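You operate a simulated robot arm through the tools that you are given. There is no shell and no other tool.

The job below is to be done with a simulated robot arm. You get a single attempt, and the scene is never put back.

JOB
Put things in order on the top of the check bench. At the end: the bent blue tube stands where the silver small foot stood; the silver small foot from the top of the check bench stands on top of the blue reel; the tall green cap stands on top of the beige short wood block; the tall blue cap stands where the bent blue tube stood; whatever was shut is shut again. Leave all else as you found it, and nothing knocked over.

The check looks at the end state, three seconds after you hand in, the way a careful person would. Anything else that was tipped, shoved, dropped, spilled or broken makes it a failure. A push-on lid holds only when it is set on centred and level and pressed home; a screw cap is set on level and turned clockwise until tight.

ROBOT AND FRAMES
A 6-joint arm with a two-finger parallel gripper, fixed in place. Base frame: the origin is at the foot of the arm, x ahead of it, y to its left, z up; the work surface is at about z = 0. Units: m, degrees, N and s.
With the tool pointing down near the work surface it reaches from about 0.18 to 0.46 m from the base axis. Its first joint turns from -70.0 to 70.0 degrees. Payload 1.9 kg.
The tool frame sits at the grasp point between the pads (the TCP): z along the fingers, y along the line on which they close. The tips reach 0.023 m beyond it. The gripper opens to 0.094 m. The fingers are 0.038 m wide and 0.01 m thick; the gripper's body (0.054 by 0.096 m) begins 0.039 m behind the TCP.
Orientation is told as [roll, pitch, yaw] about the base's x, y, z axes, in that order, counted from this pose: with the fingers straight down and closing along the base's y, the tool's x points along the base's -x, its y along +y and its z along -z.

CONTROLS
- The arm moves only by the tool drive_tool. Its argument "plan" is a list that holds one entry, the list of rows, each a list of 7 numbers: the finger opening in m, from 0 to 0.094, then the shift along the tool's x, y, z in units of 20 mm (1.0 is 20 mm), then the turn, a rotation vector about the tool's x, y, z in units of 6 degrees (1.0 is 6 degrees). In form: [[[jaw, dx, dy, dz, rx, ry, rz], ...]]. A call has 1 to 20 rows; each row shifts and turns the commanded pose from where the row before left it, along the tool's axes as they then stand. A call with a number of a shift or a turn outside -1 to 1 is refused whole. A row lasts 0.2 s, in which the tool goes at most 0.05 m and 8.6 degrees; a call with a longer step from one row to the next is refused whole, and so is a gripper value outside its range. Where a pose cannot be reached the arm comes as near as it can. A force on the tool above 40 N (or 10 N above the force at the start of the call, whichever is more), or a blocked arm, ends the call early, and 0.2 s more pass. Each finger travels about 0.108 m/s and halts on what it meets, pressing with about 39 N; the grip force reading is that of the motor and also rises with nothing between the fingers. The clock runs only during rows and for 0.2 s after the last one: add rows that do not move to give the fingers time. It gives the time, the measured TCP pose, the force on the tool (base axes), the opening and the grip force at its end, in the units of the frame above (readings bear some noise), with the torque about the TCP (base axes, N m) and any sound that the robot's microphone picked up.
- Cameras (640 x 400 px; columns grow to the right, rows downward): "scene" is fixed at [0.0645, 0.3279, 0.4145]; the picture's right is [-0.63, -0.77, 0.00], its down [-0.51, 0.42, -0.75] and it looks along [0.58, -0.47, -0.66] (base axes); focal length 214 px, centre (320, 200). "wrist" rides on the gripper at [0.087, 0.016, -0.074] in the tool frame; the picture's right is [-0.18, 0.98, 0.00], its down [-0.58, -0.11, -0.81] and it looks along [-0.79, -0.15, 0.59] (tool axes); focal length 243 px, centre (320, 200). There is no depth. A picture from a camera that has moved, and an enlarged one, comes with that camera's place and axes in the base frame and with its lens.
- camera(camera): a new picture of that camera. It takes no simulated time.
- zoom(camera, box): a new picture of the part [left, top, right, bottom] of that camera's present view, enlarged. It takes no simulated time.
- finish_job(): hands the job in; it is judged then, once.

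Places have to be worked out from the pictures, the camera data and where the tool is seen. Open the gripper and draw the arm clear of the work before you hand the job in, unless the task says otherwise.

The tools are called after "Call:" by a JSON object that holds its "op" and its "data". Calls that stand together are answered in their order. drive_tool: Moves the arm, as the interface text tells. Its arguments: {"type":"object","properties":{"plan":{"type":"array","items":{"type":"array","items":{"type":"array","items":{"type":"number"}}}}},"required":["plan"]} The other tools are called the same way: camera (camera) takes a picture; zoom (camera, box) takes an enlarged picture of a part of a camera's view; finish_job () hands the job in.

At the start:

```text
t: 0.0
eef_pos: [0.2985, 0.1444, 0.2552]
tool_rot: [0.1, 0.0, 0.0]
wrist_force: [0.2, -0.1, 0.3]
moment: [0.0, -0.03, 0.0]
opening: 0.094
finger_force: 0.1
```

scene: 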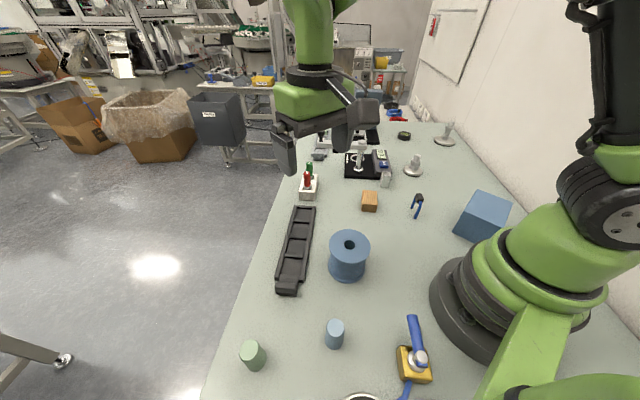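
wrist: 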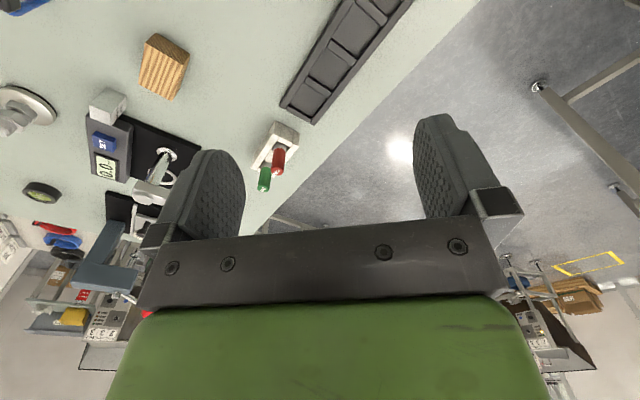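

I begin by looking closely at the scene to identify the objects named in the job.

Call:
{"op": "zoom", "data": {"camera": "scene", "box": [220, 290, 460, 400]}}

Call:
{"op": "zoom", "data": {"camera": "scene", "box": [290, 110, 470, 220]}}

Call:
{"op": "zoom", "data": {"camera": "scene", "box": [260, 180, 440, 300]}}

```text
2.67 times, centred on (340, 345) of scene
camera zoom: at [0.0645, 0.3279, 0.4145], right [-0.63, -0.77, 0.0], down [-0.51, 0.42, -0.75], along [0.58, -0.47, -0.66], focal length 572 px, centre (267, -187)
```

zoom: 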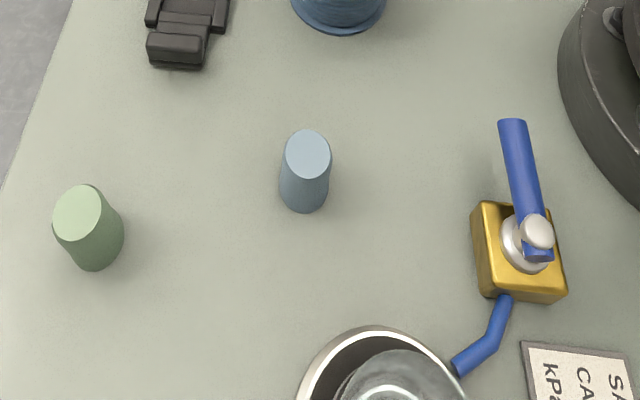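

```text
3.56 times, centred on (380, 165) of scene
camera zoom: at [0.0645, 0.3279, 0.4145], right [-0.63, -0.77, 0.0], down [-0.51, 0.42, -0.75], along [0.58, -0.47, -0.66], focal length 763 px, centre (107, 324)
```

zoom: 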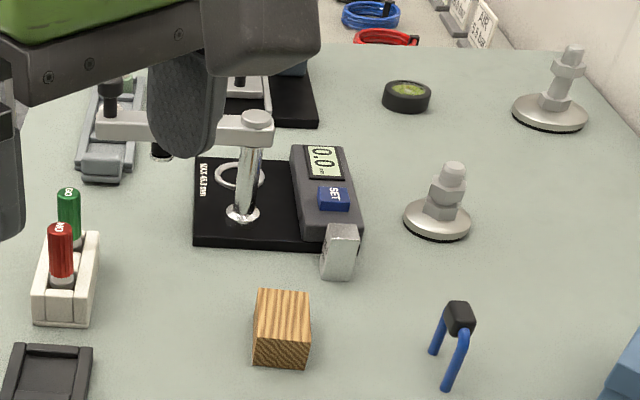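

```text
3.33 times, centred on (350, 240) of scene
camera zoom: at [0.0645, 0.3279, 0.4145], right [-0.63, -0.77, 0.0], down [-0.51, 0.42, -0.75], along [0.58, -0.47, -0.66], focal length 715 px, centre (220, 67)
```

zoom: 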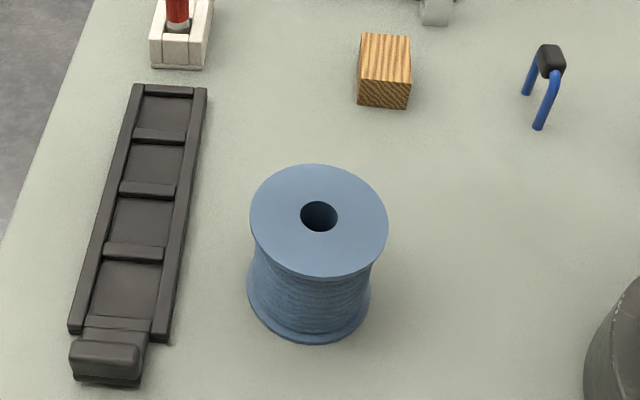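

The likely targets: small foot near (0.34,-0.30), blue arched object near (0.23,-0.13), wood block near (0.31,-0.05), reel near (0.225,0.124), and caps near the camera. I move the tool at height toward -y so the wrist camera can view the arch and the foot.

Call:
{"op": "drive_tool", "data": {"plan": [[[0.094, 0.3, -1, 0, 0, 0, 0], [0.094, 0.3, -1, 0, 0, 0, 0], [0.094, 0.3, -1, 0, 0, 0, 0], [0.094, 0.3, -1, 0, 0, 0, 0], [0.094, 0.3, -1, 0, 0, 0, 0], [0.094, 0.3, -1, 0, 0, 0, 0], [0.094, 0.3, -1, 0, 0, 0, 0], [0.094, 0.3, -1, 0, 0, 0, 0], [0.094, 0.3, -1, 0, 0, 0, 0], [0.094, 0.3, -1, 0, 0, 0, 0], [0.094, 0, 0, 0, 0, 0, 0]]]}}

Call:
{"op": "camera", "data": {"camera": "wrist"}}

Call:
{"op": "camera", "data": {"camera": "scene"}}

```text
t: 2.4
eef_pos: [0.2382, -0.0567, 0.2552]
tool_rot: [0.1, -0.1, 0.0]
wrist_force: [0.3, -0.5, 0.0]
moment: [-0.02, -0.01, -0.02]
opening: 0.0942
finger_force: 0.0
```

```text
taken
camera wrist: at [0.1504, -0.0393, 0.3294], right [0.18, 0.98, 0.0], down [0.58, -0.11, 0.81], along [0.79, -0.15, -0.59], focal length 243 px, centre (320, 200)
```

wrist: 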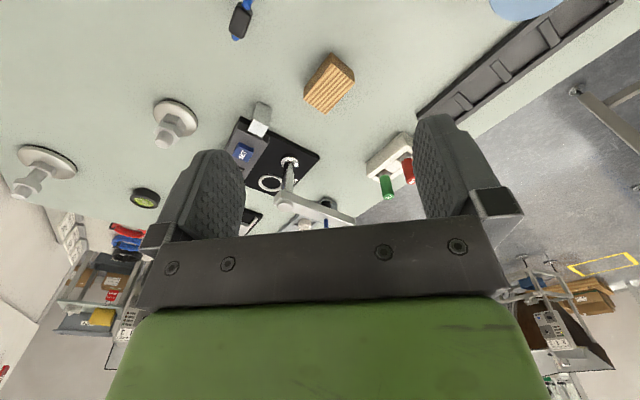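

```text
taken
```

scene: 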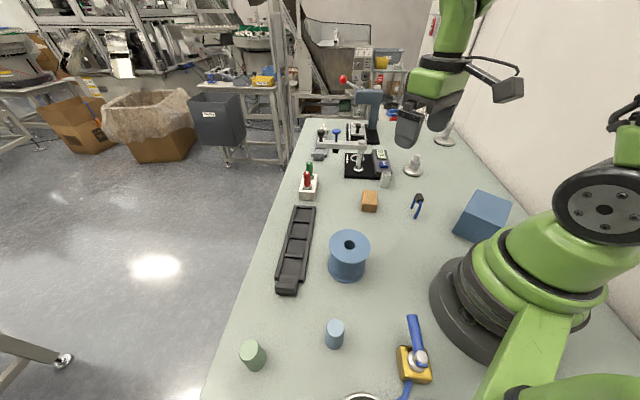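

The wrist view now shows the arch, foot and block; I zoom in for detail.

Call:
{"op": "zoom", "data": {"camera": "wrist", "box": [200, 0, 280, 50]}}

Call:
{"op": "zoom", "data": {"camera": "wrist", "box": [100, 70, 260, 170]}}

Call:
{"op": "zoom", "data": {"camera": "wrist", "box": [270, 40, 400, 121]}}

Call:
{"op": "zoom", "data": {"camera": "scene", "box": [380, 300, 460, 400]}}

Call:
{"op": "zoom", "data": {"camera": "scene", "box": [390, 175, 450, 225]}}

Call:
{"op": "zoom", "data": {"camera": "scene", "box": [290, 110, 470, 220]}}

```text
8.00 times, centred on (240, 25) of wrist
camera zoom: at [0.1504, -0.0393, 0.3294], right [0.18, 0.98, 0.0], down [0.58, -0.11, 0.81], along [0.79, -0.15, -0.59], focal length 1941 px, centre (960, 1600)
```

zoom: 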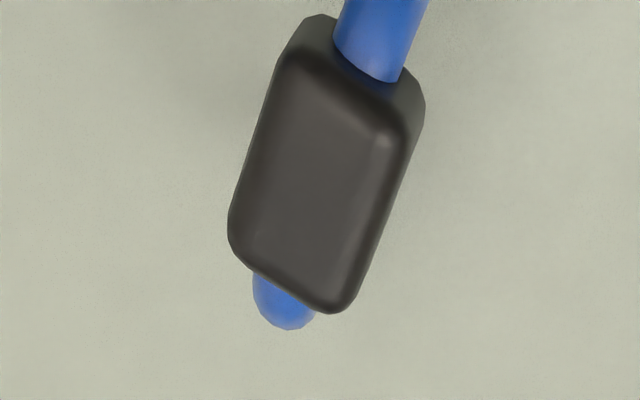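

```text
4.00 times, centred on (180, 120) of wrist
camera zoom: at [0.1504, -0.0393, 0.3294], right [0.18, 0.98, 0.0], down [0.58, -0.11, 0.81], along [0.79, -0.15, -0.59], focal length 970 px, centre (880, 520)
```

zoom: 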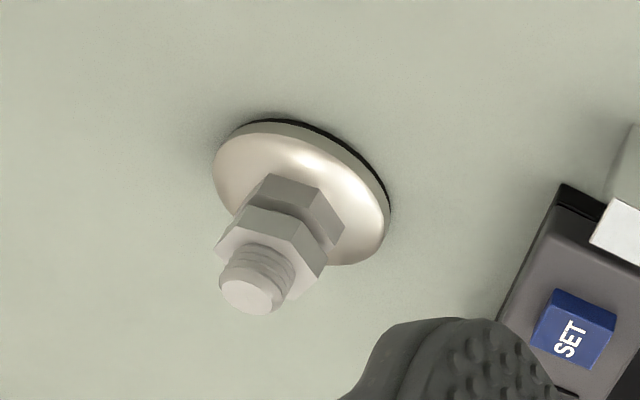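

```text
4.92 times, centred on (335, 80) of wrist
camera zoom: at [0.1504, -0.0393, 0.3294], right [0.18, 0.98, 0.0], down [0.58, -0.11, 0.81], along [0.79, -0.15, -0.59], focal length 1194 px, centre (246, 788)
```

zoom: 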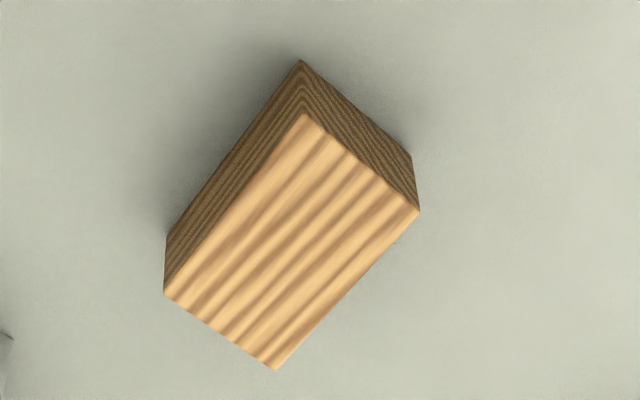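

```text
4.00 times, centred on (420, 350) of scene
camera zoom: at [0.0645, 0.3278, 0.4145], right [-0.63, -0.77, 0.0], down [-0.51, 0.42, -0.75], along [0.58, -0.47, -0.66], focal length 858 px, centre (-80, -400)
```

zoom: 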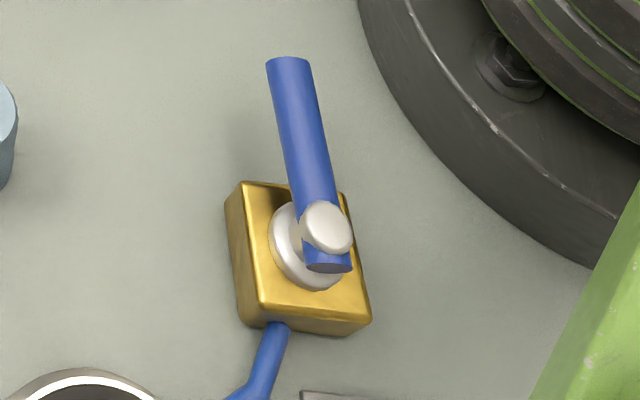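

```text
8.00 times, centred on (420, 200) of scene
camera zoom: at [0.0645, 0.3278, 0.4145], right [-0.63, -0.77, 0.0], down [-0.51, 0.42, -0.75], along [0.58, -0.47, -0.66], focal length 1716 px, centre (-480, 200)
```

zoom: 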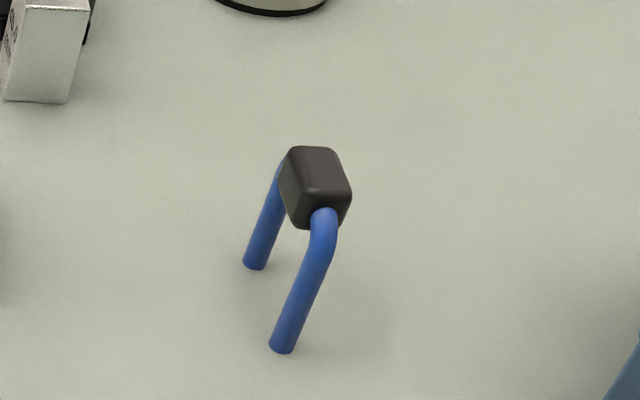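

```text
3.56 times, centred on (380, 165) of scene
camera zoom: at [0.0645, 0.3278, 0.4145], right [-0.63, -0.77, 0.0], down [-0.51, 0.42, -0.75], along [0.58, -0.47, -0.66], focal length 763 px, centre (107, 324)
```

zoom: 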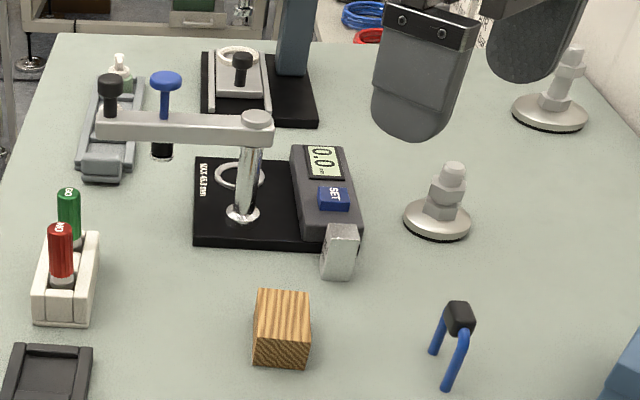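

The arch (blue tube with black middle) looks to be the bent blue tube, and the nearer foot (about 64 mm base) is the small one at about (0.334,-0.300). I go nearer with the tool yawed toward the foot for a better look.

Call:
{"op": "drive_tool", "data": {"plan": [[[0.094, -0.094, -0.933, 0.306, 0, 0, 0], [0.094, -0.094, -0.933, 0.306, 0, 0, 0], [0.094, -0.094, -0.933, 0.306, 0, 0, 0], [0.094, -0.094, -0.933, 0.306, 0, 0, 0], [0.094, -0.094, -0.933, 0.306, 0, 0, 0], [0.094, -0.094, -0.933, 0.306, 0, 0, 0], [0.094, -0.094, -0.933, 0.306, 0, 0, 0], [0.094, -0.094, -0.933, 0.306, 0, 0, 0], [0.094, -0.094, -0.933, 0.306, 0, 0, 0], [0.094, 0, 0, 0, 0, 0, 1], [0.094, 0, 0, 0, 0, 0, 1], [0.094, 0, 0, 0, 0, 0, 1], [0.094, 0, 0, 0, 0, 0, 1], [0.094, 0, 0, 0, 0, 0, 1], [0.094, 0, 0, 0, 0, 0, 1], [0.094, 0, 0, 0, 0, 0, 1], [0.094, 0, 0, 0, 0, 0, 0]]]}}

Call:
{"op": "camera", "data": {"camera": "wrist"}}

Call:
{"op": "camera", "data": {"camera": "scene"}}

```text
t: 6.0
eef_pos: [0.2554, -0.2245, 0.1989]
tool_rot: [0.2, 0.1, -42.0]
wrist_force: [0.2, 0.4, -0.4]
moment: [0.01, 0.01, 0.02]
opening: 0.0939
finger_force: 0.1
```

```text
taken
camera wrist: at [0.2004, -0.1532, 0.2731], right [0.8, 0.61, 0.0], down [0.36, -0.47, 0.81], along [0.49, -0.64, -0.59], focal length 243 px, centre (320, 200)
```

wrist: 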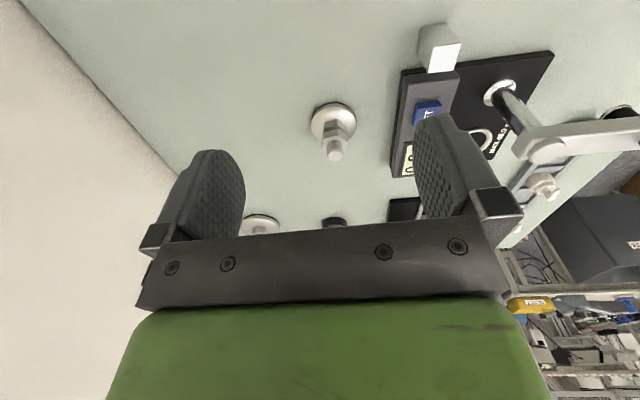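

```text
taken
```

scene: 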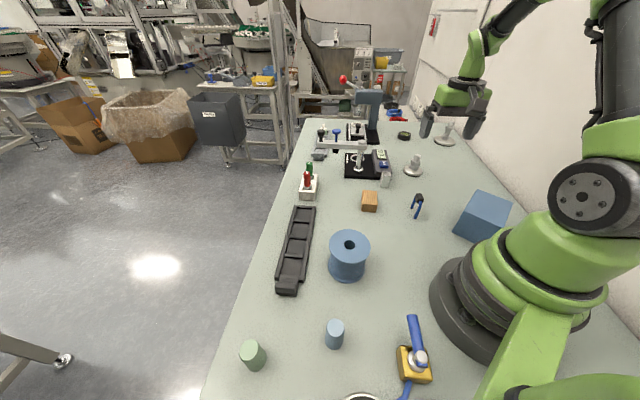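

Call:
{"op": "zoom", "data": {"camera": "wrist", "box": [280, 80, 400, 170]}}

Call:
{"op": "zoom", "data": {"camera": "scene", "box": [380, 140, 440, 190]}}

```text
4.44 times, centred on (340, 125) of wrist
camera zoom: at [0.2004, -0.1532, 0.2731], right [0.8, 0.61, 0.0], down [0.36, -0.47, 0.81], along [0.49, -0.64, -0.59], focal length 1078 px, centre (231, 533)
```

zoom: 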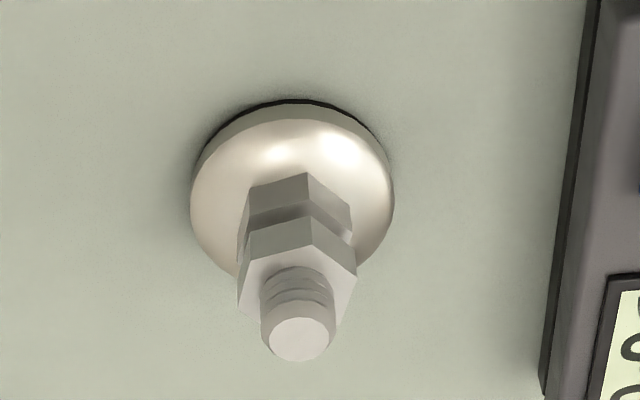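

```text
8.00 times, centred on (410, 165) of scene
camera zoom: at [0.0645, 0.3279, 0.4145], right [-0.63, -0.77, 0.0], down [-0.51, 0.42, -0.75], along [0.58, -0.47, -0.66], focal length 1716 px, centre (-400, 480)
```

zoom: 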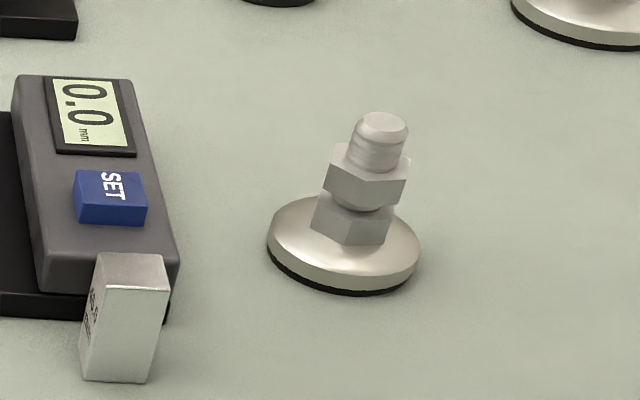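

The foot centre comes out near (0.3355,-0.299), stud top about z=0.065. I zoom further to read the hex orientation for a flat-to-flat grip.

Call:
{"op": "zoom", "data": {"camera": "wrist", "box": [315, 110, 365, 165]}}

Call:
{"op": "zoom", "data": {"camera": "scene", "box": [400, 150, 430, 180]}}

```text
7.27 times, centred on (340, 138) of wrist
camera zoom: at [0.2004, -0.1532, 0.2731], right [0.8, 0.61, 0.0], down [0.36, -0.47, 0.81], along [0.49, -0.64, -0.59], focal length 1764 px, centre (174, 654)
```

zoom: 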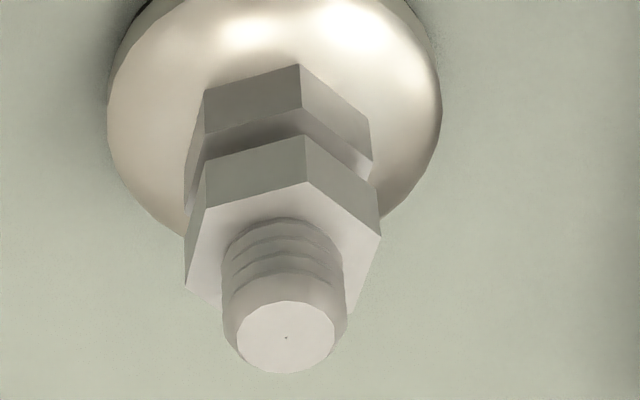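

```text
13.33 times, centred on (415, 165) of scene
camera zoom: at [0.0645, 0.3279, 0.4145], right [-0.63, -0.77, 0.0], down [-0.51, 0.42, -0.75], along [0.58, -0.47, -0.66], focal length 2860 px, centre (-947, 667)
```

zoom: 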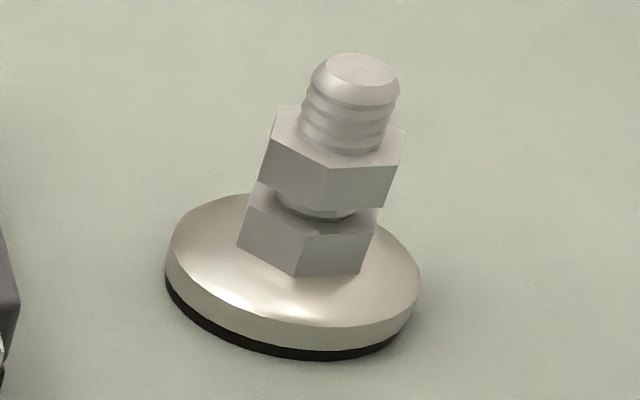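

The hex gives foot centre (0.336,-0.300), nut top z≈0.046, flats gripped at yaw ≈ -3.5°. Before touching anything I go and measure the reel (and caps) from the wrist camera at height.

Call:
{"op": "drive_tool", "data": {"plan": [[[0.094, 0, 0, -0.6, 0, 0, -1], [0.094, 0, 0, -0.6, 0, 0, -1], [0.094, 0, 0, -0.6, 0, 0, -1], [0.094, 0, 0, -0.6, 0, 0, -1], [0.094, 0, 0, -0.6, 0, 0, -1], [0.094, 0, 0, -0.6, 0, 0, -1], [0.094, 0, 0, -0.6, 0, 0, -1], [0.094, 0.2, 1, 0, 0, 0, 0], [0.094, 0.2, 1, 0, 0, 0, 0], [0.094, 0.2, 1, 0, 0, 0, 0], [0.094, 0.2, 1, 0, 0, 0, 0], [0.094, 0.2, 1, 0, 0, 0, 0], [0.094, 0.2, 1, 0, 0, 0, 0], [0.094, 0.2, 1, 0, 0, 0, 0], [0.094, 0.2, 1, 0, 0, 0, 0], [0.094, 0.2, 1, 0, 0, 0, 0], [0.094, 0.2, 1, 0, 0, 0, 0], [0.094, 0.2, 1, 0, 0, 0, 0], [0.094, 0.2, 1, 0, 0, 0, 0], [0.094, 0.2, 1, 0, 0, 0, 0]]]}}

Call:
{"op": "drive_tool", "data": {"plan": [[[0.094, 0, 0, 0, 0, 0, -1], [0.094, 0, 0, 0, 0, 0, -1], [0.094, 0, 0, 0, 0, 0, -1], [0.094, 0, 0, 0, 0, 0, -1], [0.094, 0, 0, 0, 0, 0, -1], [0.094, 0, 0, 0, 0, 0, -1], [0.094, 0, 0, 0, 0, 0, -1], [0.094, 0, 0, 0, 0, 0, -1], [0.094, 0, 0, 0, 0, 0, 0]]]}}

Call:
{"op": "camera", "data": {"camera": "wrist"}}

```text
t: 10.2
eef_pos: [0.2027, 0.0355, 0.2832]
tool_rot: [0.1, -0.1, -0.1]
wrist_force: [-0.2, 0.4, 0.1]
moment: [-0.04, 0.01, 0.0]
opening: 0.094
finger_force: 0.0
```

```text
t: 12.2
eef_pos: [0.203, 0.036, 0.2844]
tool_rot: [0.0, -0.1, 48.1]
wrist_force: [0.6, -0.4, 0.1]
moment: [0.01, 0.0, 0.03]
opening: 0.0941
finger_force: 0.1
```

```text
taken
camera wrist: at [0.1318, -0.0169, 0.3577], right [-0.61, 0.79, 0.0], down [0.47, 0.36, 0.81], along [0.64, 0.49, -0.59], focal length 243 px, centre (320, 200)
```

wrist: 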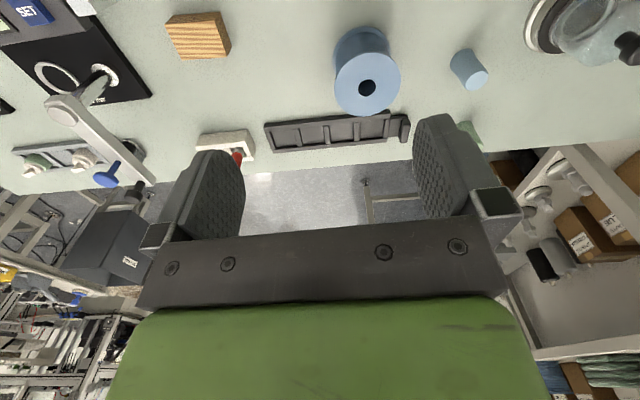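

Call:
{"op": "zoom", "data": {"camera": "wrist", "box": [310, 10, 430, 130]}}

Call:
{"op": "zoom", "data": {"camera": "wrist", "box": [430, 30, 510, 110]}}

Call:
{"op": "zoom", "data": {"camera": "wrist", "box": [500, 0, 640, 100]}}

```text
3.33 times, centred on (370, 70) of wrist
camera zoom: at [0.1318, -0.0169, 0.3577], right [-0.61, 0.79, 0.0], down [0.47, 0.36, 0.81], along [0.64, 0.49, -0.59], focal length 809 px, centre (153, 633)
```

zoom: 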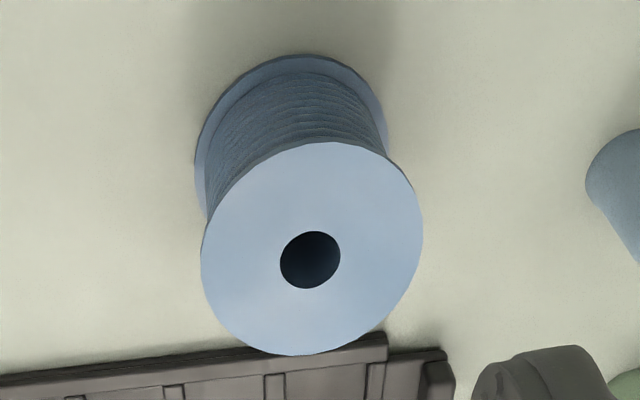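

```text
5.00 times, centred on (470, 70) of wrist
camera zoom: at [0.1318, -0.0169, 0.3577], right [-0.61, 0.79, 0.0], down [0.47, 0.36, 0.81], along [0.64, 0.49, -0.59], focal length 1213 px, centre (-430, 850)
```

zoom: 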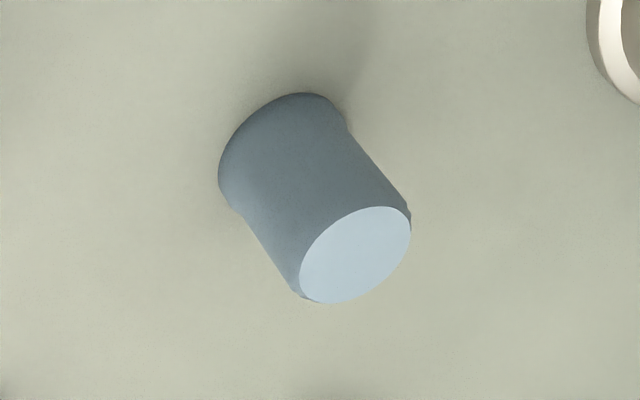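

```text
4.00 times, centred on (570, 50) of wrist
camera zoom: at [0.1318, -0.0169, 0.3577], right [-0.61, 0.79, 0.0], down [0.47, 0.36, 0.81], along [0.64, 0.49, -0.59], focal length 970 px, centre (-680, 800)
```

zoom: 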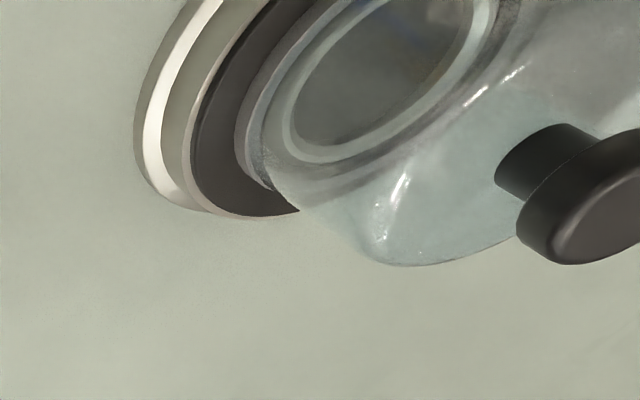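

The reel centre works out at about (0.223,0.123), top z≈0.075, flange ø≈0.08. Now I rotate back and travel to above the small foot.

Call:
{"op": "drive_tool", "data": {"plan": [[[0.094, 0, 0, 0.5, 0, 0, 1], [0.094, 0, 0, 0.5, 0, 0, 1], [0.094, 0, 0, 0.5, 0, 0, 1], [0.094, 0, 0, 0.5, 0, 0, 1], [0.094, 0, 0, 0.5, 0, 0, 1], [0.094, 0, 0, 0.5, 0, 0, 1], [0.094, 0, 0, 0.5, 0, 0, 1], [0.094, 0, 0, 0.5, 0, 0, 1], [0.094, -0.39, -0.987, 0, 0, 0, 0], [0.094, -0.39, -0.987, 0, 0, 0, 0], [0.094, -0.39, -0.987, 0, 0, 0, 0], [0.094, -0.39, -0.987, 0, 0, 0, 0], [0.094, -0.39, -0.987, 0, 0, 0, 0], [0.094, -0.39, -0.987, 0, 0, 0, 0], [0.094, -0.39, -0.987, 0, 0, 0, 0], [0.094, -0.39, -0.987, 0, 0, 0, 0], [0.094, -0.39, -0.987, 0, 0, 0, 0], [0.094, -0.39, -0.987, 0, 0, 0, 0], [0.094, -0.39, -0.987, 0, 0, 0, 0]]]}}

Call:
{"op": "camera", "data": {"camera": "wrist"}}

```text
t: 16.2
eef_pos: [0.2872, -0.1805, 0.2049]
tool_rot: [0.1, 0.0, 0.1]
wrist_force: [-0.4, 0.1, -0.4]
moment: [-0.01, -0.01, -0.03]
opening: 0.094
finger_force: 0.0
```

```text
taken
camera wrist: at [0.2008, -0.1637, 0.2781], right [0.18, 0.98, 0.0], down [0.58, -0.11, 0.81], along [0.79, -0.15, -0.59], focal length 243 px, centre (320, 200)
```

wrist: 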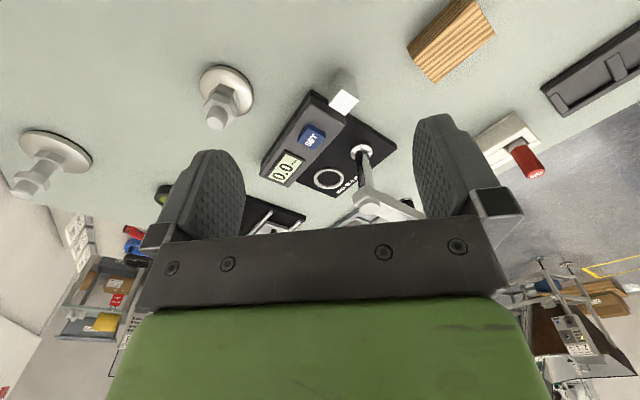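

Continue to directly above the foot, yaw to -3.5°, and lower to z≈0.12 with the jaw at 0.06.

Call:
{"op": "drive_tool", "data": {"plan": [[[0.08, -0.404, -0.993, 0, 0, 0, 0], [0.07, -0.404, -0.993, 0, 0, 0, 0], [0.06, -0.404, -0.993, 0, 0, 0, 0], [0.06, -0.404, -0.993, 0, 0, 0, 0], [0.06, -0.404, -0.993, 0, 0, 0, 0], [0.06, -0.404, -0.993, 0, 0, 0, 0], [0.06, 0, 0, 0.7, 0, 0, 0.583], [0.06, 0, 0, 0.7, 0, 0, 0], [0.06, 0, 0, 0.7, 0, 0, 0], [0.06, 0, 0, 0.7, 0, 0, 0], [0.06, 0, 0, 0.7, 0, 0, 0], [0.06, 0, 0, 0.7, 0, 0, 0], [0.06, 0, 0, 0, 0, 0, 0]]]}}

Call:
{"op": "camera", "data": {"camera": "wrist"}}

Call:
{"op": "zoom", "data": {"camera": "scene", "box": [360, 100, 480, 190]}}

```text
t: 19.0
eef_pos: [0.3378, -0.3004, 0.12]
tool_rot: [0.1, 0.1, -3.5]
wrist_force: [-0.3, -0.5, -0.6]
moment: [0.03, 0.0, 0.01]
opening: 0.0601
finger_force: 0.0
```

```text
taken
camera wrist: at [0.2512, -0.278, 0.1941], right [0.24, 0.97, 0.0], down [0.57, -0.15, 0.81], along [0.78, -0.2, -0.59], focal length 243 px, centre (320, 200)
```

wrist: 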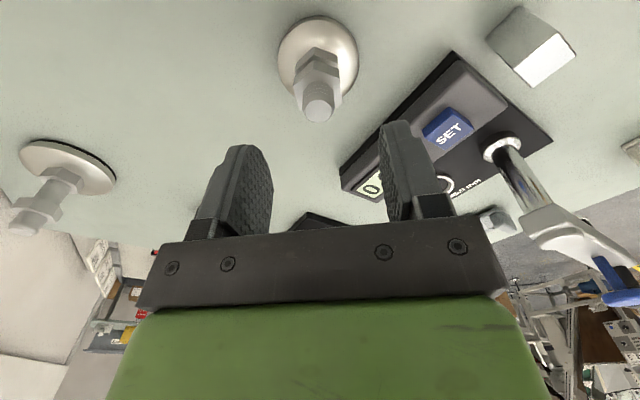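

```text
4.44 times, centred on (420, 145) of scene
camera zoom: at [0.0645, 0.3279, 0.4145], right [-0.63, -0.77, 0.0], down [-0.51, 0.42, -0.75], along [0.58, -0.47, -0.66], focal length 953 px, centre (-124, 444)
```

zoom: 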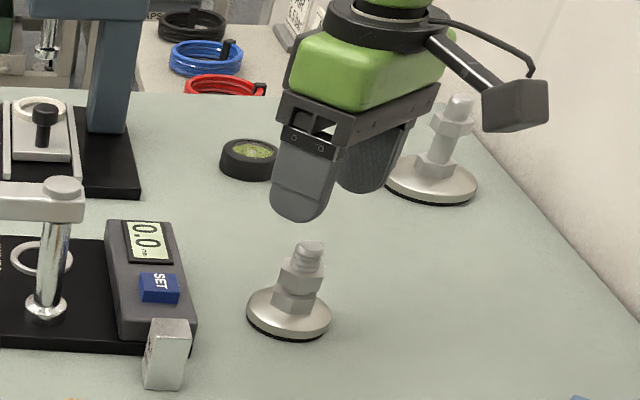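

The foot is centred under the tool (stud top at ≈(0.335,-0.300)). I shift 2 mm in -x and descend to TCP z≈0.043.

Call:
{"op": "drive_tool", "data": {"plan": [[[0.06, 0.1, 0, 0.5, 0, 0, 0], [0.06, 0, 0, 0.6, 0, 0, 0], [0.06, 0, 0, 0.6, 0, 0, 0], [0.06, 0, 0, 0.6, 0, 0, 0], [0.06, 0, 0, 0.6, 0, 0, 0], [0.06, 0, 0, 0.5, 0, 0, 0], [0.06, 0, 0, 0.45, 0, 0, 0], [0.06, 0, 0, 0, 0, 0, 0]]]}}

Call:
{"op": "camera", "data": {"camera": "wrist"}}

Call:
{"op": "zoom", "data": {"camera": "scene", "box": [370, 120, 470, 190]}}

```text
t: 20.8
eef_pos: [0.336, -0.2998, 0.0426]
tool_rot: [0.1, -0.1, -3.5]
wrist_force: [0.7, 0.3, 0.2]
moment: [0.0, 0.0, 0.02]
opening: 0.0598
finger_force: 0.1
```

```text
taken
camera wrist: at [0.2494, -0.2783, 0.1167], right [0.24, 0.97, 0.0], down [0.57, -0.15, 0.81], along [0.78, -0.2, -0.59], focal length 243 px, centre (320, 200)
```

wrist: 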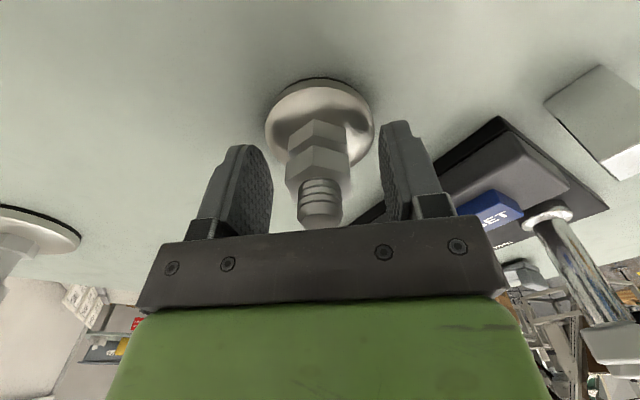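

```text
5.71 times, centred on (420, 155) of scene
camera zoom: at [0.0645, 0.3279, 0.4145], right [-0.63, -0.77, 0.0], down [-0.51, 0.42, -0.75], along [0.58, -0.47, -0.66], focal length 1226 px, centre (-251, 457)
```

zoom: 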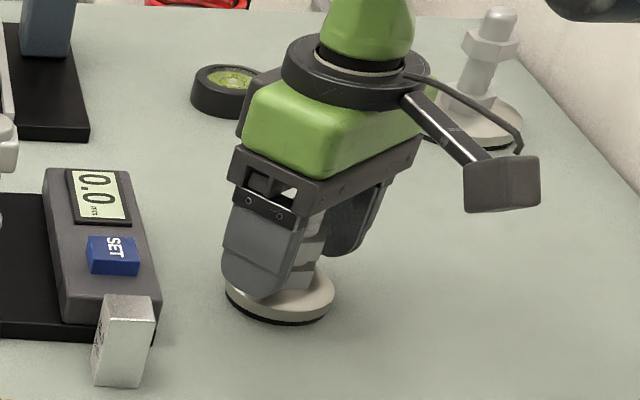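

The stud sits between the pads with equal clearances. I close on the nuts.

Call:
{"op": "drive_tool", "data": {"plan": [[[0.045, 0, 0, 0, 0, 0, 0], [0.035, 0, 0, 0, 0, 0, 0], [0.02, 0, 0, 0, 0, 0, 0], [0.02, 0, 0, 0, 0, 0, 0], [0.02, 0, 0, 0, 0, 0, 0]]]}}

Call:
{"op": "camera", "data": {"camera": "wrist"}}

```text
t: 22.0
eef_pos: [0.336, -0.3005, 0.0431]
tool_rot: [0.0, 0.0, -3.6]
wrist_force: [-2.4, -0.1, 1.0]
moment: [-0.09, 0.03, -0.05]
opening: 0.0284
finger_force: 39.4
```

```text
taken
camera wrist: at [0.2494, -0.2784, 0.1169], right [0.24, 0.97, 0.0], down [0.57, -0.15, 0.81], along [0.78, -0.2, -0.59], focal length 243 px, centre (320, 200)
```

wrist: 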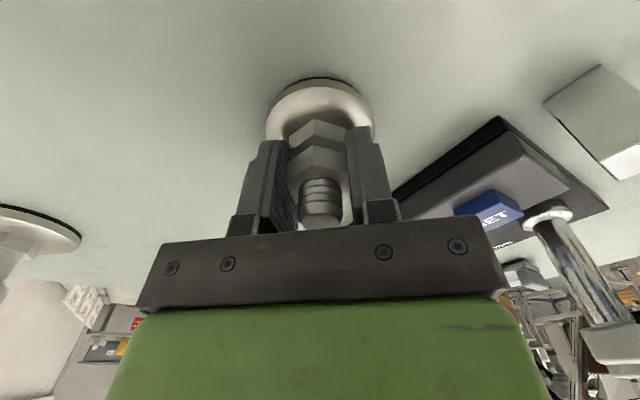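

Gripped at 28.4 mm opening with 39 N. I lift straight up and check that the foot comes along level.

Call:
{"op": "drive_tool", "data": {"plan": [[[0.02, 0, 0, -0.3, 0, 0, 0], [0.02, 0, 0, -0.6, 0, 0, 0], [0.02, 0, 0, -0.8, 0, 0, 0], [0.02, 0, 0, -0.8, 0, 0, 0], [0.02, 0, 0, -0.8, 0, 0, 0], [0.02, 0, 0, -0.8, 0, 0, 0], [0.02, 0, 0, -0.8, 0, 0, 0], [0.02, 0, 0, -0.8, 0, 0, 0], [0.02, 0, 0, -0.8, 0, 0, 0], [0.02, 0, 0, 0, 0, 0, 0]]]}}

Call:
{"op": "camera", "data": {"camera": "wrist"}}

Call:
{"op": "zoom", "data": {"camera": "scene", "box": [360, 80, 480, 180]}}

```text
t: 24.2
eef_pos: [0.3352, -0.2995, 0.1741]
tool_rot: [0.1, 0.0, -3.4]
wrist_force: [0.7, -0.7, -2.2]
moment: [-0.03, 0.02, 0.01]
opening: 0.028
finger_force: 39.2
```

```text
taken
camera wrist: at [0.2488, -0.2778, 0.2483], right [0.24, 0.97, 0.0], down [0.57, -0.14, 0.81], along [0.78, -0.19, -0.59], focal length 243 px, centre (320, 200)
```

wrist: 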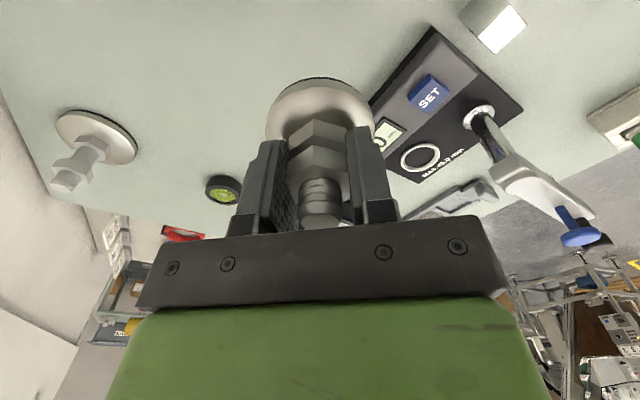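

```text
4.00 times, centred on (420, 130) of scene
camera zoom: at [0.0645, 0.3279, 0.4145], right [-0.63, -0.77, 0.0], down [-0.51, 0.42, -0.75], along [0.58, -0.47, -0.66], focal length 858 px, centre (-80, 480)
```

zoom: 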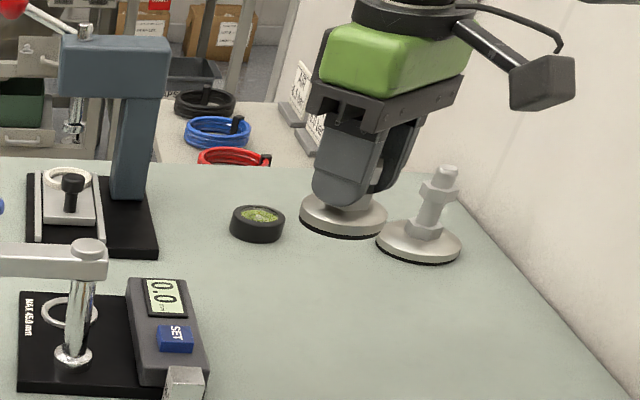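

The foot is held level. I turn back to yaw 0 and carry it at z≈0.174 toward the reel.

Call:
{"op": "drive_tool", "data": {"plan": [[[0.02, 0, 0, -0.2, 0, 0, -0.583], [0.02, 0.15, 0.5, -0.2, 0, 0, 0], [0.02, 0.2555, 0.96, 0, 0, 0, 0], [0.02, 0.2555, 0.96, 0, 0, 0, 0], [0.02, 0.2555, 0.96, 0, 0, 0, 0], [0.02, 0.2555, 0.96, 0, 0, 0, 0], [0.02, 0.2555, 0.96, 0, 0, 0, 0], [0.02, 0.2555, 0.96, 0, 0, 0, 0], [0.02, 0.2555, 0.96, 0, 0, 0, 0], [0.02, 0.2555, 0.96, 0, 0, 0, 0], [0.02, 0.2555, 0.96, 0, 0, 0, 0], [0.02, 0.2555, 0.96, 0, 0, 0, 0], [0.02, 0.2555, 0.96, 0, 0, 0, 0], [0.02, 0.2555, 0.96, 0, 0, 0, 0], [0.02, 0.2555, 0.96, 0, 0, 0, 0], [0.02, 0.2555, 0.96, 0, 0, 0, 0], [0.02, 0.2555, 0.96, 0, 0, 0, 0], [0.02, 0.2555, 0.96, 0, 0, 0, 0], [0.02, 0.2555, 0.96, 0, 0, 0, 0], [0.02, 0.2, 0.7, 0, 0, 0, 0]]]}}

Call:
{"op": "camera", "data": {"camera": "scene"}}

```text
t: 28.4
eef_pos: [0.2417, 0.0509, 0.1808]
tool_rot: [0.1, 0.0, 0.0]
wrist_force: [1.1, -0.6, -1.6]
moment: [0.0, -0.02, 0.0]
opening: 0.0283
finger_force: 39.7
```

```text
taken
```

scene: 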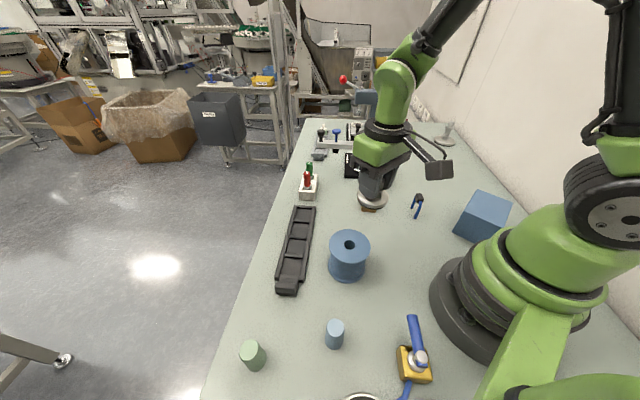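

Next I bring it over the reel and down to z≈0.14 (foot underside ≈0.097), then check the alignment.

Call:
{"op": "drive_tool", "data": {"plan": [[[0.02, 0.236, 0.901, 0, 0, 0, 0], [0.02, 0.236, 0.901, 0, 0, 0, 0], [0.02, 0.236, 0.901, 0, 0, 0, 0], [0.02, 0.236, 0.901, 0, 0, 0, 0], [0.02, 0, 0, 0.5, 0, 0, 0], [0.02, 0, 0, 0.5, 0, 0, 0], [0.02, 0, 0, 0.5, 0, 0, 0], [0.02, 0, 0, 0.4, 0, 0, 0], [0.02, 0, 0, 0, 0, 0, 0]]]}}

Call:
{"op": "zoom", "data": {"camera": "scene", "box": [270, 170, 430, 290]}}

Call:
{"op": "camera", "data": {"camera": "wrist"}}

```text
t: 30.4
eef_pos: [0.2216, 0.1221, 0.1423]
tool_rot: [0.0, 0.1, 0.0]
wrist_force: [-0.5, 0.2, -1.4]
moment: [0.04, 0.01, 0.0]
opening: 0.0279
finger_force: 39.2
```

```text
3.33 times, centred on (350, 230) of scene
camera zoom: at [0.0645, 0.3279, 0.4145], right [-0.63, -0.77, 0.0], down [-0.51, 0.42, -0.75], along [0.58, -0.47, -0.66], focal length 715 px, centre (220, 100)
```

zoom: 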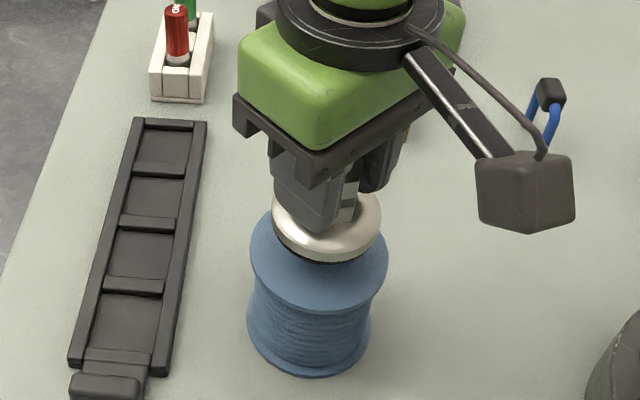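

```text
taken
camera wrist: at [0.1349, 0.1392, 0.2164], right [0.18, 0.98, 0.0], down [0.58, -0.11, 0.81], along [0.79, -0.15, -0.59], focal length 243 px, centre (320, 200)
```

wrist: 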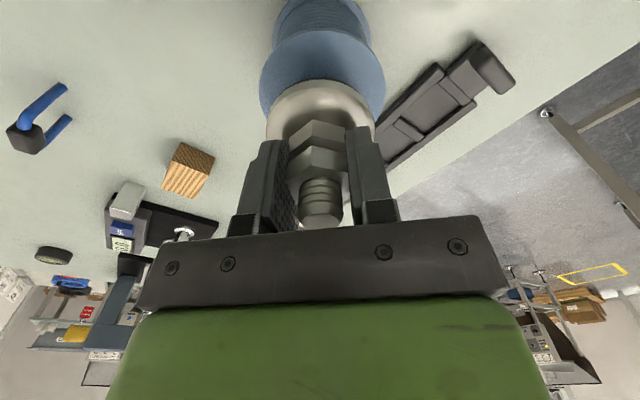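

Foot and reel look aligned to within 1–2 mm. I nudge (+1.2,+1.4 mm) and lower to just above the reel's top.

Call:
{"op": "drive_tool", "data": {"plan": [[[0.02, -0.06, 0.07, 0, 0, 0, 0], [0.02, 0, 0, 0.4, 0, 0, 0], [0.02, 0, 0, 0.4, 0, 0, 0], [0.02, 0, 0, 0.15, 0, 0, 0], [0.02, 0, 0, 0, 0, 0, 0]]]}}

Call:
{"op": "zoom", "data": {"camera": "scene", "box": [310, 200, 390, 290]}}

```text
t: 31.6
eef_pos: [0.2234, 0.1234, 0.1241]
tool_rot: [0.2, -0.1, 0.0]
wrist_force: [0.5, 0.5, -2.4]
moment: [0.01, -0.02, -0.03]
opening: 0.0281
finger_force: 39.3
```

```text
4.44 times, centred on (350, 245) of scene
camera zoom: at [0.0645, 0.3279, 0.4145], right [-0.63, -0.77, 0.0], down [-0.51, 0.42, -0.75], along [0.58, -0.47, -0.66], focal length 953 px, centre (187, 0)
```

zoom: 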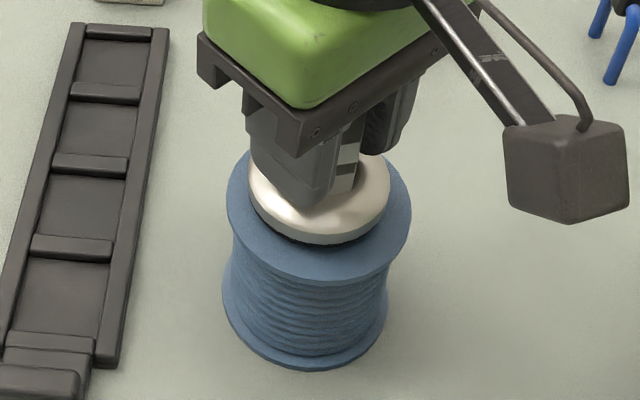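

Well centred. I lower in 2 mm steps watching the force for contact.

Call:
{"op": "drive_tool", "data": {"plan": [[[0.02, 0, 0, 0.1, 0, 0, 0], [0.02, 0, 0, 0.1, 0, 0, 0], [0.02, 0, 0, 0, 0, 0, 0]]]}}

```text
t: 32.4
eef_pos: [0.2238, 0.1235, 0.1196]
tool_rot: [0.0, 0.1, -0.1]
wrist_force: [-0.1, 0.2, -1.6]
moment: [0.0, 0.01, -0.01]
opening: 0.0278
finger_force: 39.2
```

No contact yet (force still just the foot's weight). Two more 1 mm steps.

Call:
{"op": "drive_tool", "data": {"plan": [[[0.02, 0, 0, 0.05, 0, 0, 0], [0.02, 0, 0, 0.05, 0, 0, 0], [0.02, 0, 0, 0, 0, 0, 0]]]}}

Call:
{"op": "zoom", "data": {"camera": "scene", "box": [310, 200, 390, 290]}}

```text
t: 33.2
eef_pos: [0.2243, 0.1244, 0.1186]
tool_rot: [0.1, -0.1, 0.0]
wrist_force: [-7.2, -4.5, 35.6]
moment: [-0.3, 0.37, -0.1]
opening: 0.0279
finger_force: 38.5
```

```text
4.44 times, centred on (350, 245) of scene
camera zoom: at [0.0644, 0.3278, 0.4146], right [-0.63, -0.77, 0.0], down [-0.51, 0.42, -0.75], along [0.58, -0.47, -0.66], focal length 953 px, centre (187, 0)
```

zoom: 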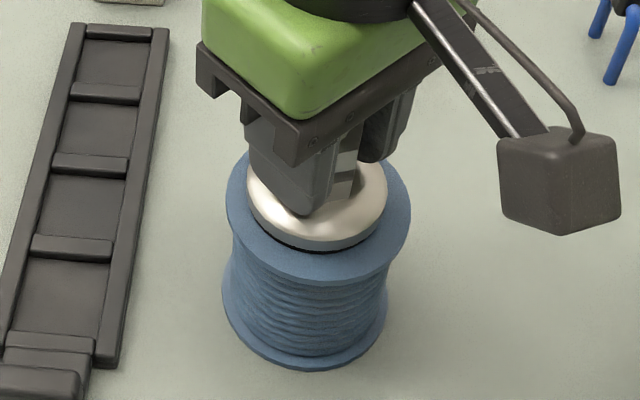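

Contact at TCP z≈0.1186 with 36 N; I relax about 1 mm upward before releasing.

Call:
{"op": "drive_tool", "data": {"plan": [[[0.02, 0, 0, -0.045, 0, 0, 0], [0.02, 0, 0, 0, 0, 0, 0]]]}}

```text
t: 33.8
eef_pos: [0.2237, 0.1256, 0.1179]
tool_rot: [0.2, -0.1, 0.1]
wrist_force: [2.1, -0.3, 3.1]
moment: [-0.03, -0.24, -0.02]
opening: 0.0281
finger_force: 39.0
```

Force is down to ~3 N with the foot resting on the reel. I open gradually.

Call:
{"op": "drive_tool", "data": {"plan": [[[0.03, 0, 0, 0, 0, 0, 0], [0.034, 0, 0, 0, 0, 0, 0], [0.04, 0, 0, 0, 0, 0, 0], [0.05, 0, 0, 0, 0, 0, 0], [0.06, 0, 0, 0, 0, 0, 0], [0.06, 0, 0, 0, 0, 0, 0]]]}}

Call:
{"op": "camera", "data": {"camera": "wrist"}}

```text
t: 35.2
eef_pos: [0.2228, 0.1241, 0.1177]
tool_rot: [0.2, 0.0, 0.0]
wrist_force: [-0.1, 0.3, -0.8]
moment: [-0.03, -0.03, 0.03]
opening: 0.06
finger_force: 0.1
```

```text
taken
camera wrist: at [0.1363, 0.1407, 0.1922], right [0.18, 0.98, 0.0], down [0.58, -0.11, 0.81], along [0.79, -0.15, -0.59], focal length 243 px, centre (320, 200)
```

wrist: 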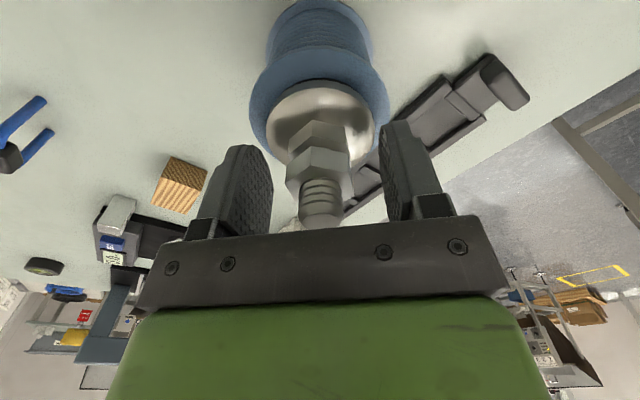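

Released; I rise straight up and check the foot on the reel.

Call:
{"op": "drive_tool", "data": {"plan": [[[0.06, 0, 0, -0.4, 0, 0, 0], [0.06, 0, 0, -0.8, 0, 0, 0], [0.06, 0, 0, -1, 0, 0, 0], [0.06, 0, 0, -1, 0, 0, 0], [0.06, 0, 0, -1, 0, 0, 0], [0.06, 0, 0, -1, 0, 0, 0], [0.06, 0, 0, -1, 0, 0, 0], [0.06, 0, 0, 0, 0, 0, 0]]]}}

Call:
{"op": "camera", "data": {"camera": "scene"}}

Call:
{"op": "zoom", "data": {"camera": "scene", "box": [310, 200, 390, 290]}}

```text
t: 37.0
eef_pos: [0.2234, 0.1239, 0.2424]
tool_rot: [0.2, 0.0, 0.0]
wrist_force: [-0.9, -0.7, -0.7]
moment: [0.01, 0.0, -0.03]
opening: 0.0599
finger_force: 0.1
```

```text
taken
```

scene: 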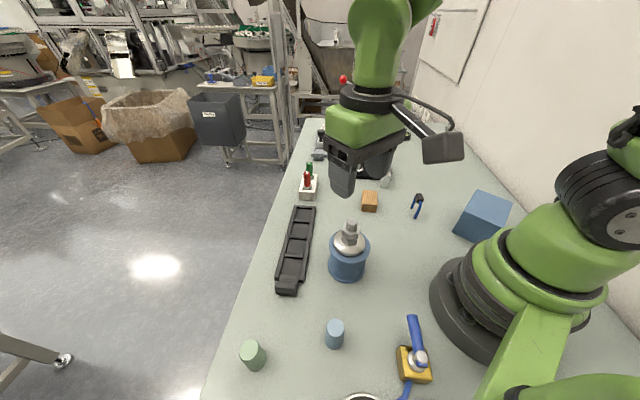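

```text
4.44 times, centred on (350, 245) of scene
camera zoom: at [0.0645, 0.3279, 0.4145], right [-0.63, -0.77, 0.0], down [-0.51, 0.42, -0.75], along [0.58, -0.47, -0.66], focal length 953 px, centre (187, 0)
```

zoom: 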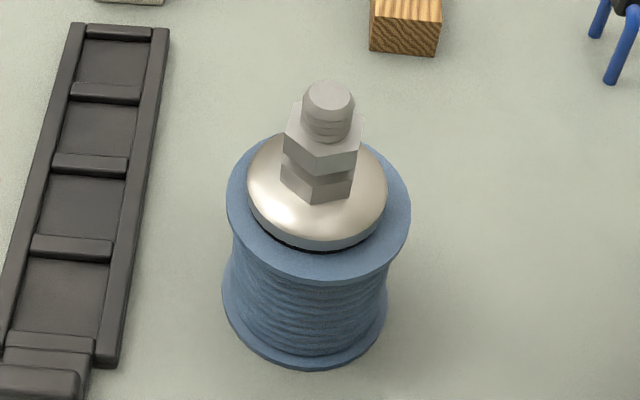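

The foot stands centred on the reel. Now I go to view the blue arch closely, from a yaw of -45° (across the plane of its legs).

Call:
{"op": "drive_tool", "data": {"plan": [[[0.06, 0.132, -0.978, 0, 0, 0, 0], [0.06, 0.132, -0.978, 0, 0, 0, 0], [0.06, 0.132, -0.978, 0, 0, 0, 0], [0.06, 0.132, -0.978, 0.2, 0, 0, 0], [0.06, 0.132, -0.978, 0.4, 0, 0, 0], [0.06, 0.132, -0.978, 0.5, 0, 0, 0], [0.06, 0.132, -0.978, 0.5, 0, 0, 0], [0.06, 0.132, -0.978, 0.5, 0, 0, 0], [0.06, 0.132, -0.978, 0.5, 0, 0, 0], [0.06, 0.132, -0.978, 0.5, 0, 0, 0], [0.06, 0.132, -0.978, 0.5, 0, 0, 0], [0.06, 0, 0, 0, 0, 0, 0.9375], [0.06, 0, 0, 0, 0, 0, 0.9375], [0.06, 0, 0, 0, 0, 0, 0.9375], [0.06, 0, 0, 0, 0, 0, 0.9375], [0.06, 0, 0, 0, 0, 0, 0.9375], [0.06, 0, 0, 0, 0, 0, 0.9375], [0.06, 0, 0, 0, 0, 0, 0.9375], [0.06, 0, 0, 0, 0, 0, 0.9375], [0.06, 0, 0, 0, 0, 0, 0]]]}}

Call:
{"op": "camera", "data": {"camera": "wrist"}}

```text
t: 41.2
eef_pos: [0.196, -0.0913, 0.1702]
tool_rot: [0.0, 0.1, -45.1]
wrist_force: [0.3, -0.2, -0.1]
moment: [0.01, -0.03, 0.01]
opening: 0.0599
finger_force: 0.0
```

```text
taken
camera wrist: at [0.1446, -0.0189, 0.2447], right [0.82, 0.57, 0.0], down [0.33, -0.49, 0.81], along [0.46, -0.66, -0.59], focal length 243 px, centre (320, 200)
```

wrist: 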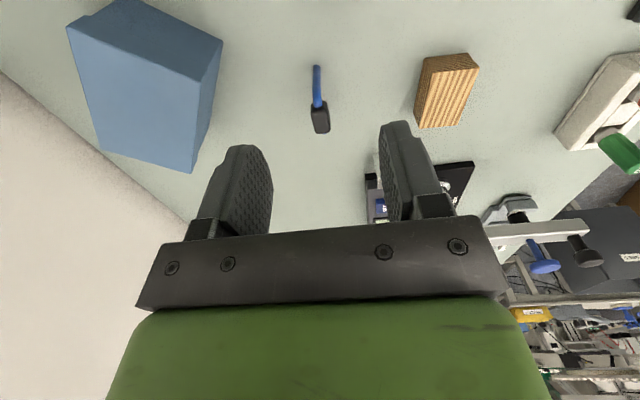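

Call:
{"op": "zoom", "data": {"camera": "wrist", "box": [285, 50, 365, 145]}}

Call:
{"op": "zoom", "data": {"camera": "scene", "box": [400, 180, 440, 225]}}

Call:
{"op": "zoom", "data": {"camera": "scene", "box": [400, 170, 520, 250]}}

```text
4.21 times, centred on (325, 98) of wrist
camera zoom: at [0.1446, -0.0189, 0.2447], right [0.82, 0.57, 0.0], down [0.33, -0.49, 0.81], along [0.46, -0.66, -0.59], focal length 1022 px, centre (299, 632)
```

zoom: 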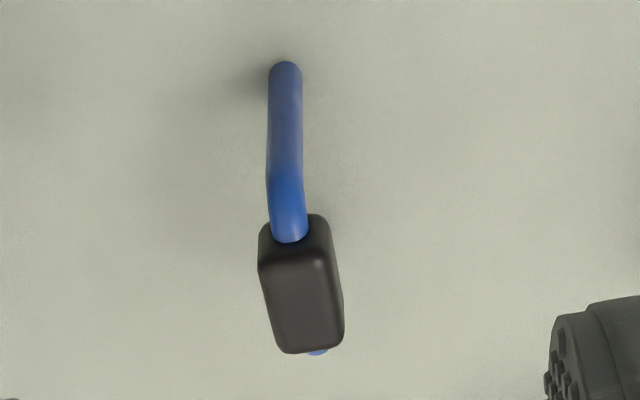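

```text
8.89 times, centred on (420, 202) of scene
camera zoom: at [0.0645, 0.3279, 0.4145], right [-0.63, -0.77, 0.0], down [-0.51, 0.42, -0.75], along [0.58, -0.47, -0.66], focal length 1906 px, centre (-569, 178)
```

zoom: 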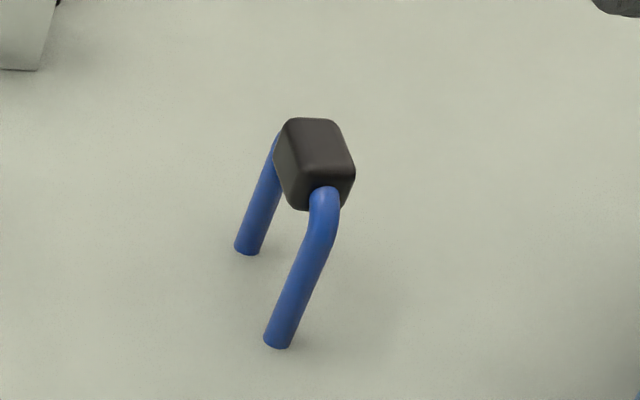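

```text
5.00 times, centred on (460, 210) of scene
camera zoom: at [0.0645, 0.3279, 0.4145], right [-0.63, -0.77, 0.0], down [-0.51, 0.42, -0.75], along [0.58, -0.47, -0.66], focal length 1072 px, centre (-380, 150)
```

zoom: 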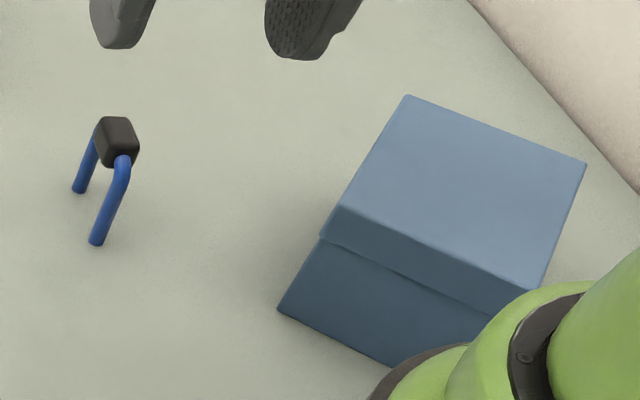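

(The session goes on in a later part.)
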